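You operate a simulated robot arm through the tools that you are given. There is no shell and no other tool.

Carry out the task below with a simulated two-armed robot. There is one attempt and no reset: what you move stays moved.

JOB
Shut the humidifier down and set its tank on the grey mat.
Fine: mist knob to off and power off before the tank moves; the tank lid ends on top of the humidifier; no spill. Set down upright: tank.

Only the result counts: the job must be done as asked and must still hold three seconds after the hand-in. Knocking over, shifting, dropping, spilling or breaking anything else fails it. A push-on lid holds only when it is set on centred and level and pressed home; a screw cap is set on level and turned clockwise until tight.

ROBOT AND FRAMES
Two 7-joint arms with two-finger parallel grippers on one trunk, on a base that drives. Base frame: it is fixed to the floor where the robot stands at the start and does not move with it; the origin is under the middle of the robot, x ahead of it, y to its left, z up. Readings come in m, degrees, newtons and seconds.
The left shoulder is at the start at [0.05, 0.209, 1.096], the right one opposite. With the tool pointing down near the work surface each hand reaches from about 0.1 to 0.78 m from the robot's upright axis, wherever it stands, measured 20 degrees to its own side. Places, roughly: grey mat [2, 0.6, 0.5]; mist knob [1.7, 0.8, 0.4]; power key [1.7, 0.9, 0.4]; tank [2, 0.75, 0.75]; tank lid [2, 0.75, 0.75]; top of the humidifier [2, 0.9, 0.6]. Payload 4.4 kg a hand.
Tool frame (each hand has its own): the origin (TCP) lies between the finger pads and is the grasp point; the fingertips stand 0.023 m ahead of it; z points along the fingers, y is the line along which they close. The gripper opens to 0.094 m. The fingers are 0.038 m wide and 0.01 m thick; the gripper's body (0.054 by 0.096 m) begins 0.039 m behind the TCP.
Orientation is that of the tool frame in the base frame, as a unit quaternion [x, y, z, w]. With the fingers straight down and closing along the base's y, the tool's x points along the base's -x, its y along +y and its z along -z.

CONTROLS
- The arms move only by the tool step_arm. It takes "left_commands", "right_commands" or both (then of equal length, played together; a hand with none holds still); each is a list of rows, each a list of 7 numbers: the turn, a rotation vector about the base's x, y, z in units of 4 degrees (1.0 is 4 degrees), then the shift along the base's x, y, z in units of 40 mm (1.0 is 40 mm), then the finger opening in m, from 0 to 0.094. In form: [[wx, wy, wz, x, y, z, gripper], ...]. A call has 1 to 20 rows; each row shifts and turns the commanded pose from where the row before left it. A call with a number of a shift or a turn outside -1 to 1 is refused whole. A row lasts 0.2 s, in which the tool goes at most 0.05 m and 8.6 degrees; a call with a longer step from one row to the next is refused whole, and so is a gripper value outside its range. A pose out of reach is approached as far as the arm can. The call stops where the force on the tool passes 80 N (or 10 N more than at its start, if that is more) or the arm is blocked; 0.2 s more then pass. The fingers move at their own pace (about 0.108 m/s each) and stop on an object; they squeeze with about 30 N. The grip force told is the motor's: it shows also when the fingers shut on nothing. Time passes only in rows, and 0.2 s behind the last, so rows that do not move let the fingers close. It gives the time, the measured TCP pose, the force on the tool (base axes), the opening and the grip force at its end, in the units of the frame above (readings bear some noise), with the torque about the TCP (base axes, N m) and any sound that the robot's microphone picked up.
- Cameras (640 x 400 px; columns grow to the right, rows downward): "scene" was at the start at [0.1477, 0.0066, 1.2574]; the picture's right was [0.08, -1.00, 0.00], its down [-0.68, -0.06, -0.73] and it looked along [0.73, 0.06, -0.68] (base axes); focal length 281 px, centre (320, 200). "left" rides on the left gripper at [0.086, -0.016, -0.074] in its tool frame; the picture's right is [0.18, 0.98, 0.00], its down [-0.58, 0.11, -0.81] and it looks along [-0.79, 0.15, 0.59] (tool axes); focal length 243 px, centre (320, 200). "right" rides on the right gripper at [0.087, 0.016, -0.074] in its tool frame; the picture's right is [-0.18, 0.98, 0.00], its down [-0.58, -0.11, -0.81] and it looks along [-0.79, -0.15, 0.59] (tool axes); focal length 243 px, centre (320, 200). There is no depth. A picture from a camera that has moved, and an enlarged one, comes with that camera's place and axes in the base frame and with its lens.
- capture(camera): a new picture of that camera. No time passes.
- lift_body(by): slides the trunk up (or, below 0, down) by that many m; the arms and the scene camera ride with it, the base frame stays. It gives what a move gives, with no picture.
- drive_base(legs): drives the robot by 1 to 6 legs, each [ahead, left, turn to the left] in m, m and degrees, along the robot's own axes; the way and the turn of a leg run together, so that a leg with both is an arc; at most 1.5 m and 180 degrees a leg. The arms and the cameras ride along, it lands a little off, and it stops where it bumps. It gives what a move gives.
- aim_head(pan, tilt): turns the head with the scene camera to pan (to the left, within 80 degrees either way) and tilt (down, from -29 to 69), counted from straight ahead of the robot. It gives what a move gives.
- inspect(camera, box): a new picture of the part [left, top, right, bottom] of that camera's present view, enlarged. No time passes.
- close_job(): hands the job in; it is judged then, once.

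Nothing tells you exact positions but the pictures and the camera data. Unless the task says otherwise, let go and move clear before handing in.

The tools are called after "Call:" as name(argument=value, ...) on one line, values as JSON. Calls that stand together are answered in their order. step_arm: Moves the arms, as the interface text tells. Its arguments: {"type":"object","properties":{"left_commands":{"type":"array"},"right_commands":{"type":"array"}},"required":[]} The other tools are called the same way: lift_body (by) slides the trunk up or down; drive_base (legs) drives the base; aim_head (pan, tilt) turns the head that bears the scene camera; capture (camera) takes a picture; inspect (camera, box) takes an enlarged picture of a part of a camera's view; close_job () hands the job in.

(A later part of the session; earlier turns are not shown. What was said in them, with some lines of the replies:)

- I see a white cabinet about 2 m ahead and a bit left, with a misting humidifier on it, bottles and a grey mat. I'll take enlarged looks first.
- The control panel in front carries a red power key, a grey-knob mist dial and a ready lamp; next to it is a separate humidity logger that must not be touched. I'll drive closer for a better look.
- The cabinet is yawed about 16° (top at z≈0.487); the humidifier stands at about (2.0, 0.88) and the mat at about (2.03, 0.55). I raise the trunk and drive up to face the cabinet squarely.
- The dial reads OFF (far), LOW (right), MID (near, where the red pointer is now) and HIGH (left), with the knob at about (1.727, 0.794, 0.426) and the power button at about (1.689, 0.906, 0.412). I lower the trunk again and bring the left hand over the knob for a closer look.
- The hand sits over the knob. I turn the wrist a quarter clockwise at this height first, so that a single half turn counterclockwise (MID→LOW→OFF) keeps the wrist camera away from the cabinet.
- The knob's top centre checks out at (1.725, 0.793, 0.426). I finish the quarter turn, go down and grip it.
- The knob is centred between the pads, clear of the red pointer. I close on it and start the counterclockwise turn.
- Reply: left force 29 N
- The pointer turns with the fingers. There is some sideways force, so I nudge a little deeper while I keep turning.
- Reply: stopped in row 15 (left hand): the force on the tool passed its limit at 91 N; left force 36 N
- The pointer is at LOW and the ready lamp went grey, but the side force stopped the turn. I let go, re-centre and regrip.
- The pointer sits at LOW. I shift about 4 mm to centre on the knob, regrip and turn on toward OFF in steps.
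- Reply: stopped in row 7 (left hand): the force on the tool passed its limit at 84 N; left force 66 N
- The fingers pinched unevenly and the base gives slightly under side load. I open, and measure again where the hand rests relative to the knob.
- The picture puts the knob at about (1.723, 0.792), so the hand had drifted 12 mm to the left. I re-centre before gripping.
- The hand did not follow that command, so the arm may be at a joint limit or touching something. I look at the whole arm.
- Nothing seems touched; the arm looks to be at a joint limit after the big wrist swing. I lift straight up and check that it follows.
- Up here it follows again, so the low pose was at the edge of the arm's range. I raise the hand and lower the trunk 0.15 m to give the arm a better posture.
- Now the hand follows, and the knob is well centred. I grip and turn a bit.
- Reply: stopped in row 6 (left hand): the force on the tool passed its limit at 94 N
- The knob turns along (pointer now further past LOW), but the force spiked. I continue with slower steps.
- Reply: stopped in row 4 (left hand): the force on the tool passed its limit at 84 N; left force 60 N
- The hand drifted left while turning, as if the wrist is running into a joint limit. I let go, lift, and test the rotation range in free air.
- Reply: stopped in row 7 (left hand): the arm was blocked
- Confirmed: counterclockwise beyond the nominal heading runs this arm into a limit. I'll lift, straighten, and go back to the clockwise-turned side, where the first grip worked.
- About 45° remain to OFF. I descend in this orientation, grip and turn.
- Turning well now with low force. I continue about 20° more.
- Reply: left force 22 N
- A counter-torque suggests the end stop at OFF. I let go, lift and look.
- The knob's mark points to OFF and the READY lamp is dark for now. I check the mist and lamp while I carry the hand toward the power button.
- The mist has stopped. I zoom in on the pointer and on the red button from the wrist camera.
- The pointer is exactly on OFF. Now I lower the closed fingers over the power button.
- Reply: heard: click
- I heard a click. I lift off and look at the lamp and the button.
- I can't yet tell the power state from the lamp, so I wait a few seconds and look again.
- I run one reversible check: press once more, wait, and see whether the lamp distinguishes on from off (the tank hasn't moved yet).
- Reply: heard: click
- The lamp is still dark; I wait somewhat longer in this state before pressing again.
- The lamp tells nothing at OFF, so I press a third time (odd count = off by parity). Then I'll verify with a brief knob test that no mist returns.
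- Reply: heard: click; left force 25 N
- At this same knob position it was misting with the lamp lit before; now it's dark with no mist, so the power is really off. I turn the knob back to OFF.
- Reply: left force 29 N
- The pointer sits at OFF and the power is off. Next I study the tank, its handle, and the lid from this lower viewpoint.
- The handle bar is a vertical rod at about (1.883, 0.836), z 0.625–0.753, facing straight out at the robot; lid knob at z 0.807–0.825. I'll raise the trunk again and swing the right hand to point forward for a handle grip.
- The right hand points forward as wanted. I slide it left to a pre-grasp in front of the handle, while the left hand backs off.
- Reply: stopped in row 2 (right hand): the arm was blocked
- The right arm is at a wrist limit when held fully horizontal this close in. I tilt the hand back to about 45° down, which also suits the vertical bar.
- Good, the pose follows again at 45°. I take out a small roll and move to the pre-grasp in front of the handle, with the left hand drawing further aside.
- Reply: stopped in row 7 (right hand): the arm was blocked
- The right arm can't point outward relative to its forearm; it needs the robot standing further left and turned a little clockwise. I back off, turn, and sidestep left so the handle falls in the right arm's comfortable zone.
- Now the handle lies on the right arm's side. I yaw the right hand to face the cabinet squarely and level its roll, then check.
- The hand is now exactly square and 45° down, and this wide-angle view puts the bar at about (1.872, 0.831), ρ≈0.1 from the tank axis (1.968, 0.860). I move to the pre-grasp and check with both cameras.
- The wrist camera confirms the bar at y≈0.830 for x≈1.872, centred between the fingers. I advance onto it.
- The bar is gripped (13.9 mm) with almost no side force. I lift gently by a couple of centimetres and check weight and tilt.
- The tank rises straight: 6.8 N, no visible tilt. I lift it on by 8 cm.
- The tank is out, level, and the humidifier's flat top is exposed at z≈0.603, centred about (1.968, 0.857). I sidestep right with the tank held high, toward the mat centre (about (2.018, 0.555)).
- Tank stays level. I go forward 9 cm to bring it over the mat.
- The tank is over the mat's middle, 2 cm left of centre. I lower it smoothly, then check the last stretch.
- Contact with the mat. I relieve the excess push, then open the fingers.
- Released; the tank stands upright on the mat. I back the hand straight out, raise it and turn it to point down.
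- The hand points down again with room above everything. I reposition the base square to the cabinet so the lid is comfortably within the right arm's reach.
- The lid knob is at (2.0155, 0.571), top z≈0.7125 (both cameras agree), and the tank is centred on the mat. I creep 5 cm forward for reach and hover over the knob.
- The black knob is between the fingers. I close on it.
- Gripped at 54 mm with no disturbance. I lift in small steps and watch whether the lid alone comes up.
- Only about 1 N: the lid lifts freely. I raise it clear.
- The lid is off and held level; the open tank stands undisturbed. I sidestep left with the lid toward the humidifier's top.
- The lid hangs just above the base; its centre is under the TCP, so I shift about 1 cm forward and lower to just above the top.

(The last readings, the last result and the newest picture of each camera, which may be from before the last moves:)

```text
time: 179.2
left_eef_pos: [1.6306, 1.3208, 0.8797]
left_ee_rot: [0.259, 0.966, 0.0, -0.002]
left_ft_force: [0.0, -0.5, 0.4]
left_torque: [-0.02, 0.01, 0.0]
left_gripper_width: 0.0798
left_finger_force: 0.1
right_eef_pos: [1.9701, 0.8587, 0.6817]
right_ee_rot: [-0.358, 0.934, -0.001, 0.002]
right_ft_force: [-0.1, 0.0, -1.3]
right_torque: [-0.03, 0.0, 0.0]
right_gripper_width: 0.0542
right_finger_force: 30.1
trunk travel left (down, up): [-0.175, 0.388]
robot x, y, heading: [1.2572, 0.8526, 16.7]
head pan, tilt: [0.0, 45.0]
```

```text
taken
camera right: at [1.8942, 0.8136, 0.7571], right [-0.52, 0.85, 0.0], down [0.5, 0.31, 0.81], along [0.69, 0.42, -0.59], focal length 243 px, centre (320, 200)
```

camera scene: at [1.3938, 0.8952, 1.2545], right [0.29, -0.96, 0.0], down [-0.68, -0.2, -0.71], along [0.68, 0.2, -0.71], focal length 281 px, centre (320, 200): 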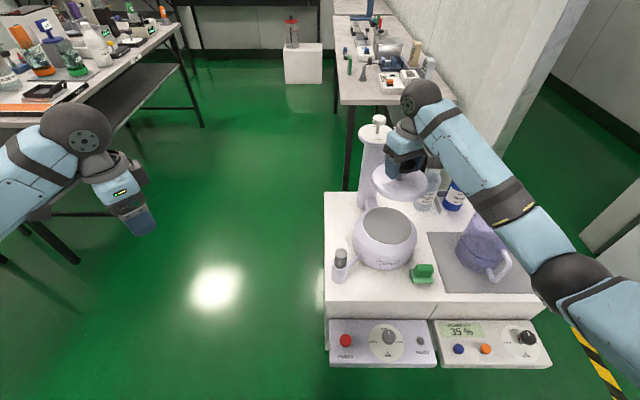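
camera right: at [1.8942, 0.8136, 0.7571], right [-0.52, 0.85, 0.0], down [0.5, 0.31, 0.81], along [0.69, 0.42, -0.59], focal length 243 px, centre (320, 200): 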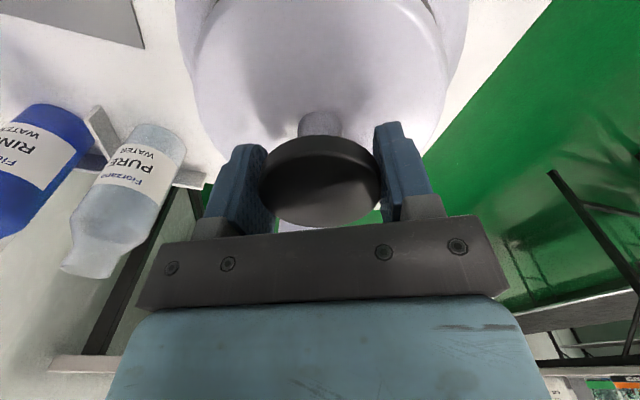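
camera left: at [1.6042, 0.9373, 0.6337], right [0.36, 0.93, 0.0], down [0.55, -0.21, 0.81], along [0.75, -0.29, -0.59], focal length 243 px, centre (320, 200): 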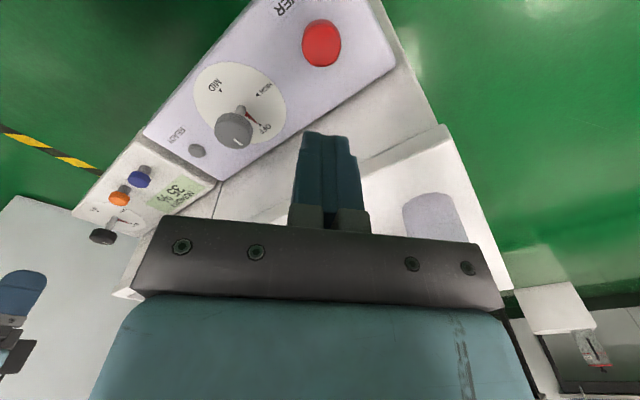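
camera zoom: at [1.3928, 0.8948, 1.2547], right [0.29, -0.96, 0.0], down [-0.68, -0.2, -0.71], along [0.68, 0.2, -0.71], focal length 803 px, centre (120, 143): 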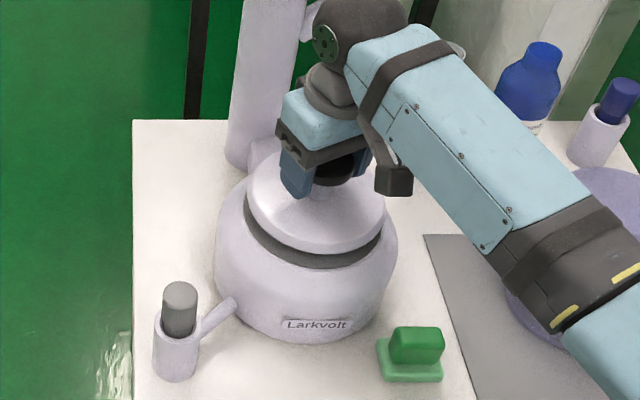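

Alignment looks right. I lower in small steps until contact.

Call:
step_arm(right_commands=[[0, 0, 0, 0, 0, -0.1, 0.03], [0, 0, 0, 0, 0, -0.1, 0.03], [0, 0, 0, 0, 0, -0.1, 0.03], [0, 0, 0, 0, 0, -0.1, 0.03], [0, 0, 0, 0, 0, 0, 0.03]])

Call:
inspect(camera="scene", box=[340, 170, 440, 270])

```text
time: 180.4
left_eef_pos: [1.6302, 1.3208, 0.8812]
left_ee_rot: [0.259, 0.966, 0.0, -0.001]
left_ft_force: [-0.9, 0.8, -0.8]
left_torque: [0.0, -0.02, 0.02]
left_gripper_width: 0.0799
left_finger_force: 0.1
right_eef_pos: [1.9693, 0.8601, 0.6711]
right_ee_rot: [-0.358, 0.934, -0.001, 0.004]
right_ft_force: [1.1, -1.8, 20.0]
right_torque: [-0.24, 0.23, 0.02]
right_gripper_width: 0.0546
right_finger_force: 30.1
trunk travel left (down, up): [-0.175, 0.388]
robot x, y, heading: [1.2515, 0.8514, 16.6]
head pan, tilt: [0.0, 45.0]
```

```text
4.00 times, centred on (390, 220) of scene
camera zoom: at [1.3906, 0.8947, 1.2553], right [0.29, -0.96, 0.0], down [-0.68, -0.2, -0.71], along [0.68, 0.2, -0.71], focal length 1124 px, centre (40, 120)
```

zoom: 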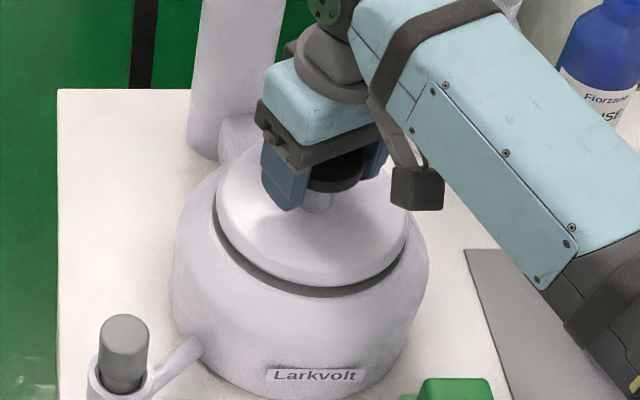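

The lid rests on the humidifier's top (20 N of push). I relieve the pressure and open.

Call:
step_arm(right_commands=[[0, 0, 0, 0, 0, 0.05, 0.03], [0, 0, 0, 0, 0, 0.03, 0.03], [0, 0, 0, 0, 0, 0, 0.03]])

```text
time: 181.2
left_eef_pos: [1.6291, 1.3209, 0.8808]
left_ee_rot: [0.259, 0.966, 0.0, -0.002]
left_ft_force: [-0.7, 0.7, -0.1]
left_torque: [0.0, 0.0, -0.05]
left_gripper_width: 0.0801
left_finger_force: 0.1
right_eef_pos: [1.9691, 0.859, 0.6711]
right_ee_rot: [-0.358, 0.934, -0.002, 0.001]
right_ft_force: [4.2, 0.4, 11.5]
right_torque: [0.34, -0.45, -0.06]
right_gripper_width: 0.0543
right_finger_force: 29.7
trunk travel left (down, up): [-0.175, 0.388]
robot x, y, heading: [1.2529, 0.8526, 16.7]
head pan, tilt: [0.0, 45.0]
```

Call:
step_arm(right_commands=[[0, 0, 0, 0, 0, 0.05, 0.03], [0, 0, 0, 0, 0, 0, 0.03], [0, 0, 0, 0, 0, 0, 0.07], [0, 0, 0, 0, 0, 0, 0.09], [0, 0, 0, 0, 0, 0, 0.09]])

Call:
inspect(camera="scene", box=[340, 170, 440, 270])

Call:
capture(camera="right")

```text
time: 182.4
left_eef_pos: [1.6312, 1.3206, 0.8792]
left_ee_rot: [0.259, 0.966, 0.0, -0.002]
left_ft_force: [0.3, 0.8, 0.1]
left_torque: [-0.03, 0.02, 0.01]
left_gripper_width: 0.0803
left_finger_force: 0.1
right_eef_pos: [1.97, 0.8583, 0.6704]
right_ee_rot: [-0.359, 0.933, 0.0, 0.0]
right_ft_force: [0.4, -0.1, -0.1]
right_torque: [0.02, 0.03, -0.01]
right_gripper_width: 0.0902
right_finger_force: 0.2
trunk travel left (down, up): [-0.175, 0.388]
robot x, y, heading: [1.2492, 0.8519, 16.4]
head pan, tilt: [0.0, 45.0]
```

```text
4.00 times, centred on (390, 220) of scene
camera zoom: at [1.3927, 0.8948, 1.2547], right [0.29, -0.96, 0.0], down [-0.68, -0.2, -0.71], along [0.68, 0.2, -0.71], focal length 1124 px, centre (40, 120)
```

zoom: 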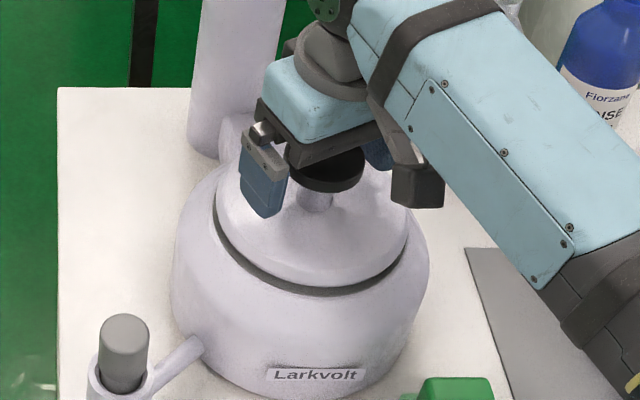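

```text
taken
camera right: at [1.8943, 0.8141, 0.7456], right [-0.52, 0.85, 0.0], down [0.5, 0.31, 0.81], along [0.69, 0.42, -0.59], focal length 243 px, centre (320, 200)
```

right: 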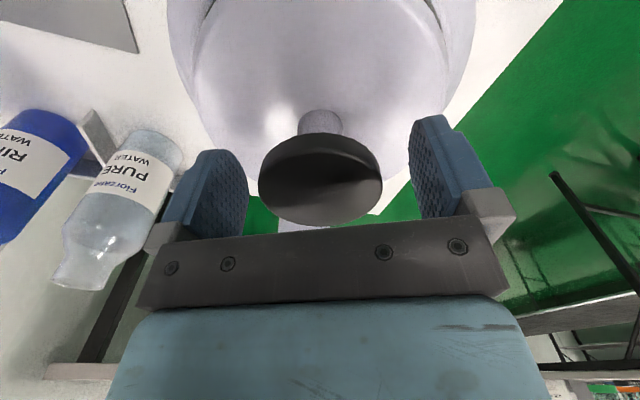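

Released. I raise the hand straight up and inspect the lid.

Call:
step_arm(right_commands=[[0, 0, 0, 0, 0, 0.3, 0.09], [0, 0, 0, 0, 0, 0.6, 0.09], [0, 0, 0, 0, 0, 0.8, 0.09], [0, 0, 0, 0, 0, 0.8, 0.09], [0, 0, 0, 0, 0, 0.8, 0.09], [0, 0, 0, -0.3, -0.4, 0.8, 0.09], [0, 0, 0, -0.6, -0.8, 0.5, 0.09], [0, 0, 0, -0.6, -0.8, 0, 0.09], [0, 0, 0, -0.6, -0.8, 0, 0.09], [0, 0, 0, -0.6, -0.8, 0, 0.09], [0, 0, 0, 0, 0, 0, 0.09]])

Call:
inspect(camera="scene", box=[340, 170, 440, 270])

Call:
capture(camera="scene")

```text
time: 184.8
left_eef_pos: [1.632, 1.3213, 0.8788]
left_ee_rot: [0.259, 0.966, 0.0, -0.002]
left_ft_force: [0.2, 0.2, 0.3]
left_torque: [0.06, -0.01, 0.0]
left_gripper_width: 0.0798
left_finger_force: 0.0
right_eef_pos: [1.8614, 0.7148, 0.8582]
right_ee_rot: [-0.359, 0.933, 0.0, 0.001]
right_ft_force: [0.3, -0.2, 0.7]
right_torque: [0.01, 0.01, 0.01]
right_gripper_width: 0.0901
right_finger_force: 0.0
trunk travel left (down, up): [-0.175, 0.388]
robot x, y, heading: [1.253, 0.8542, 16.5]
head pan, tilt: [0.0, 45.0]
```

```text
4.00 times, centred on (390, 220) of scene
camera zoom: at [1.3929, 0.8952, 1.2547], right [0.29, -0.96, 0.0], down [-0.68, -0.2, -0.71], along [0.68, 0.2, -0.71], focal length 1124 px, centre (40, 120)
```

zoom: 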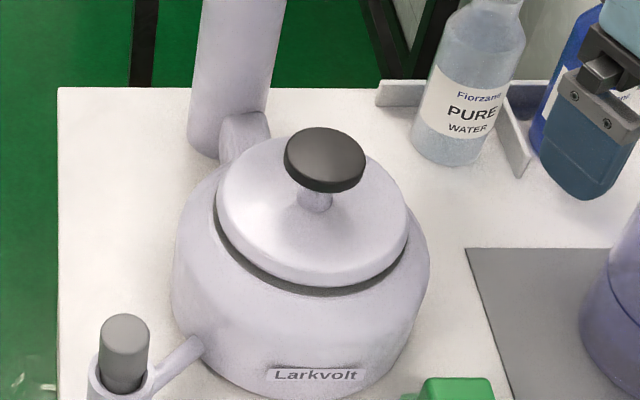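

```text
taken
camera scene: at [1.3929, 0.8952, 1.2547], right [0.29, -0.96, 0.0], down [-0.68, -0.2, -0.71], along [0.68, 0.2, -0.71], focal length 281 px, centre (320, 200)
```

scene: 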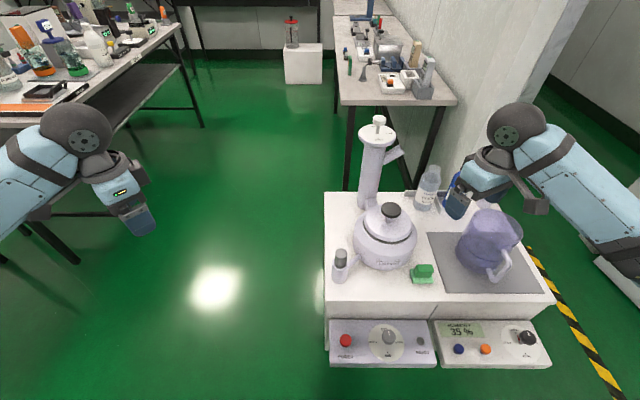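

The lid sits centred on the humidifier and the tank stands on the mat. I back the robot away and take a final look at everything.

Call:
step_arm(right_commands=[[0, 0, 0, -0.6, -0.5, 0.4, 0.09], [0, 0, 0, -0.6, -0.5, 0.4, 0.09], [0, 0, 0, -0.6, -0.5, 0, 0.09], [0, 0, 0, -0.6, -0.4, 0, 0.09], [0, 0, 0, 0, 0, 0, 0.09]])

Call:
drive_base(legs=[[-0.25, 0, 0]])

Call:
aim_head(pan=-12, tilt=40)

Call:
capture(camera="scene")

Call:
inspect(camera="scene", box=[230, 130, 430, 260])

Call:
inspect(camera="scene", box=[250, 150, 330, 210])

Call:
inspect(camera="scene", box=[230, 225, 410, 325])

```text
time: 186.0
left_eef_pos: [1.63, 1.3221, 0.878]
left_ee_rot: [0.259, 0.966, 0.001, -0.002]
left_ft_force: [-0.2, 0.0, 0.6]
left_torque: [0.01, -0.01, 0.02]
left_gripper_width: 0.0797
left_finger_force: 0.0
right_eef_pos: [1.7669, 0.6378, 0.8878]
right_ee_rot: [-0.359, 0.933, 0.0, 0.001]
right_ft_force: [0.1, 0.6, -0.4]
right_torque: [0.03, 0.0, 0.03]
right_gripper_width: 0.09
right_finger_force: 0.0
trunk travel left (down, up): [-0.175, 0.388]
robot x, y, heading: [1.2548, 0.8526, 16.5]
head pan, tilt: [0.0, 45.0]
```

```text
time: 187.8
left_eef_pos: [1.3908, 1.2491, 0.8795]
left_ee_rot: [0.259, 0.966, 0.0, -0.002]
left_ft_force: [-0.3, 1.0, 0.5]
left_torque: [-0.03, 0.0, 0.03]
left_gripper_width: 0.0801
left_finger_force: 0.1
right_eef_pos: [1.5259, 0.5648, 0.8896]
right_ee_rot: [-0.359, 0.933, -0.001, 0.002]
right_ft_force: [-0.2, 0.2, 0.5]
right_torque: [0.0, -0.01, -0.01]
right_gripper_width: 0.0899
right_finger_force: 0.1
trunk travel left (down, up): [-0.175, 0.388]
robot x, y, heading: [1.0145, 0.7851, 16.8]
head pan, tilt: [0.0, 45.0]
```

```text
time: 188.5
left_eef_pos: [1.3894, 1.25, 0.8793]
left_ee_rot: [0.26, 0.966, 0.002, -0.002]
left_ft_force: [-0.3, -0.3, 0.9]
left_torque: [-0.02, -0.02, 0.0]
left_gripper_width: 0.0799
left_finger_force: 0.0
right_eef_pos: [1.5256, 0.5668, 0.8883]
right_ee_rot: [-0.36, 0.933, 0.0, 0.001]
right_ft_force: [0.2, -0.1, 0.6]
right_torque: [0.03, -0.01, 0.0]
right_gripper_width: 0.0902
right_finger_force: 0.0
trunk travel left (down, up): [-0.175, 0.388]
robot x, y, heading: [1.0159, 0.7811, 16.7]
head pan, tilt: [-12.0, 40.0]
```

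```text
taken
camera scene: at [1.159, 0.8063, 1.262], right [0.08, -1.0, 0.0], down [-0.64, -0.05, -0.77], along [0.76, 0.06, -0.64], focal length 281 px, centre (320, 200)
```

scene: 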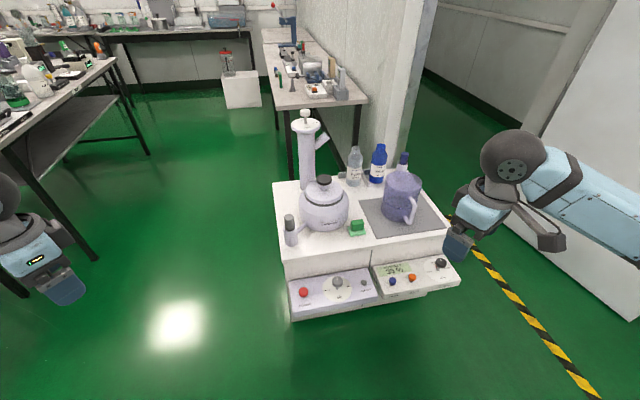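

```text
3.08 times, centred on (330, 195) of scene
camera zoom: at [1.159, 0.8063, 1.262], right [0.08, -1.0, 0.0], down [-0.64, -0.05, -0.77], along [0.76, 0.06, -0.64], focal length 865 px, centre (289, 215)
```

zoom: 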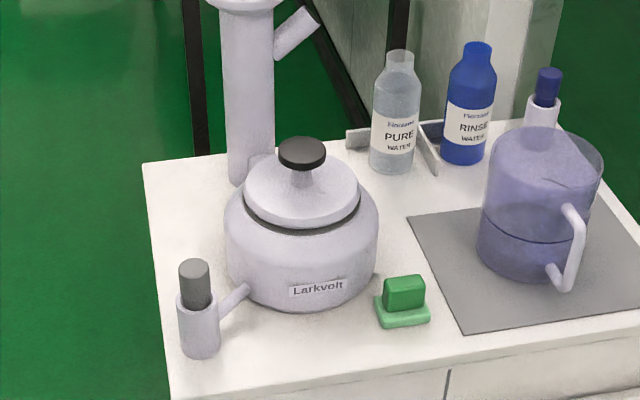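

```text
6.67 times, centred on (290, 180) of scene
camera zoom: at [1.159, 0.8063, 1.262], right [0.08, -1.0, 0.0], down [-0.64, -0.05, -0.77], along [0.76, 0.06, -0.64], focal length 1874 px, centre (520, 333)
```

zoom: 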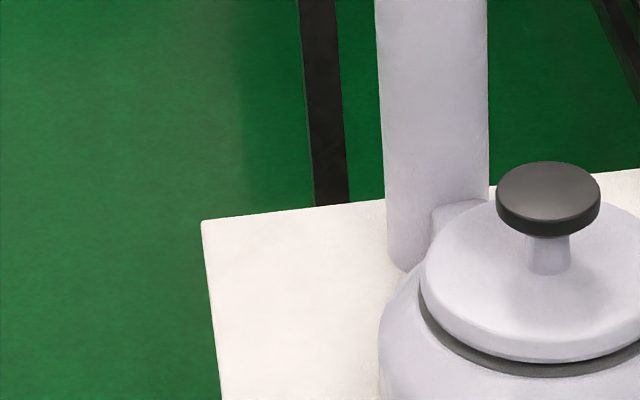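

```text
3.56 times, centred on (320, 275) of scene
camera zoom: at [1.159, 0.8063, 1.262], right [0.08, -1.0, 0.0], down [-0.64, -0.05, -0.77], along [0.76, 0.06, -0.64], focal length 1000 px, centre (320, -67)
```

zoom: 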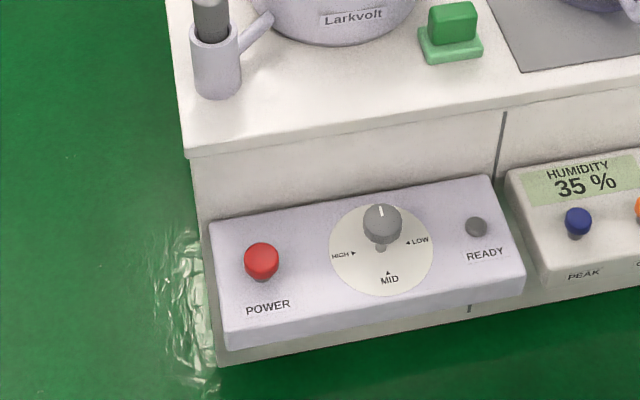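

Everything checks out: the mist knob is at OFF, the power is off, and there is no mist. The tank stands upright on the mat, the lid sits level and centred on the humidifier, and both hands are clear. I'm handing in the job.

Call:
close_job()

```text
The job is handed in.
```

The humidifier is shut down and its tank is upright on the grey mat. The job has been handed in, but no verdict has come back yet.

- **Mist knob:** turned from MID through LOW to OFF. The pointer sits within a few degrees of the OFF mark.
- **Power:** off before the tank moved. The READY lamp stays dark at OFF either way, so I pressed the power button three times, with one click each. I then turned the knob part-way back to a position that had been misting before. No mist came and the lamp stayed dark, so I returned the knob to OFF.
- **Tank:** lifted by its handle with the lid still on. It stayed level throughout, and I saw no spill. It stands near the middle of the mat, covering the white stain there.
- **Lid:** lifted off the tank by its knob and set on the humidifier's flat top. It is centred and level in the final pictures.
- **Surroundings:** nothing else was knocked or shifted that I could see, and both hands were clear at the end.
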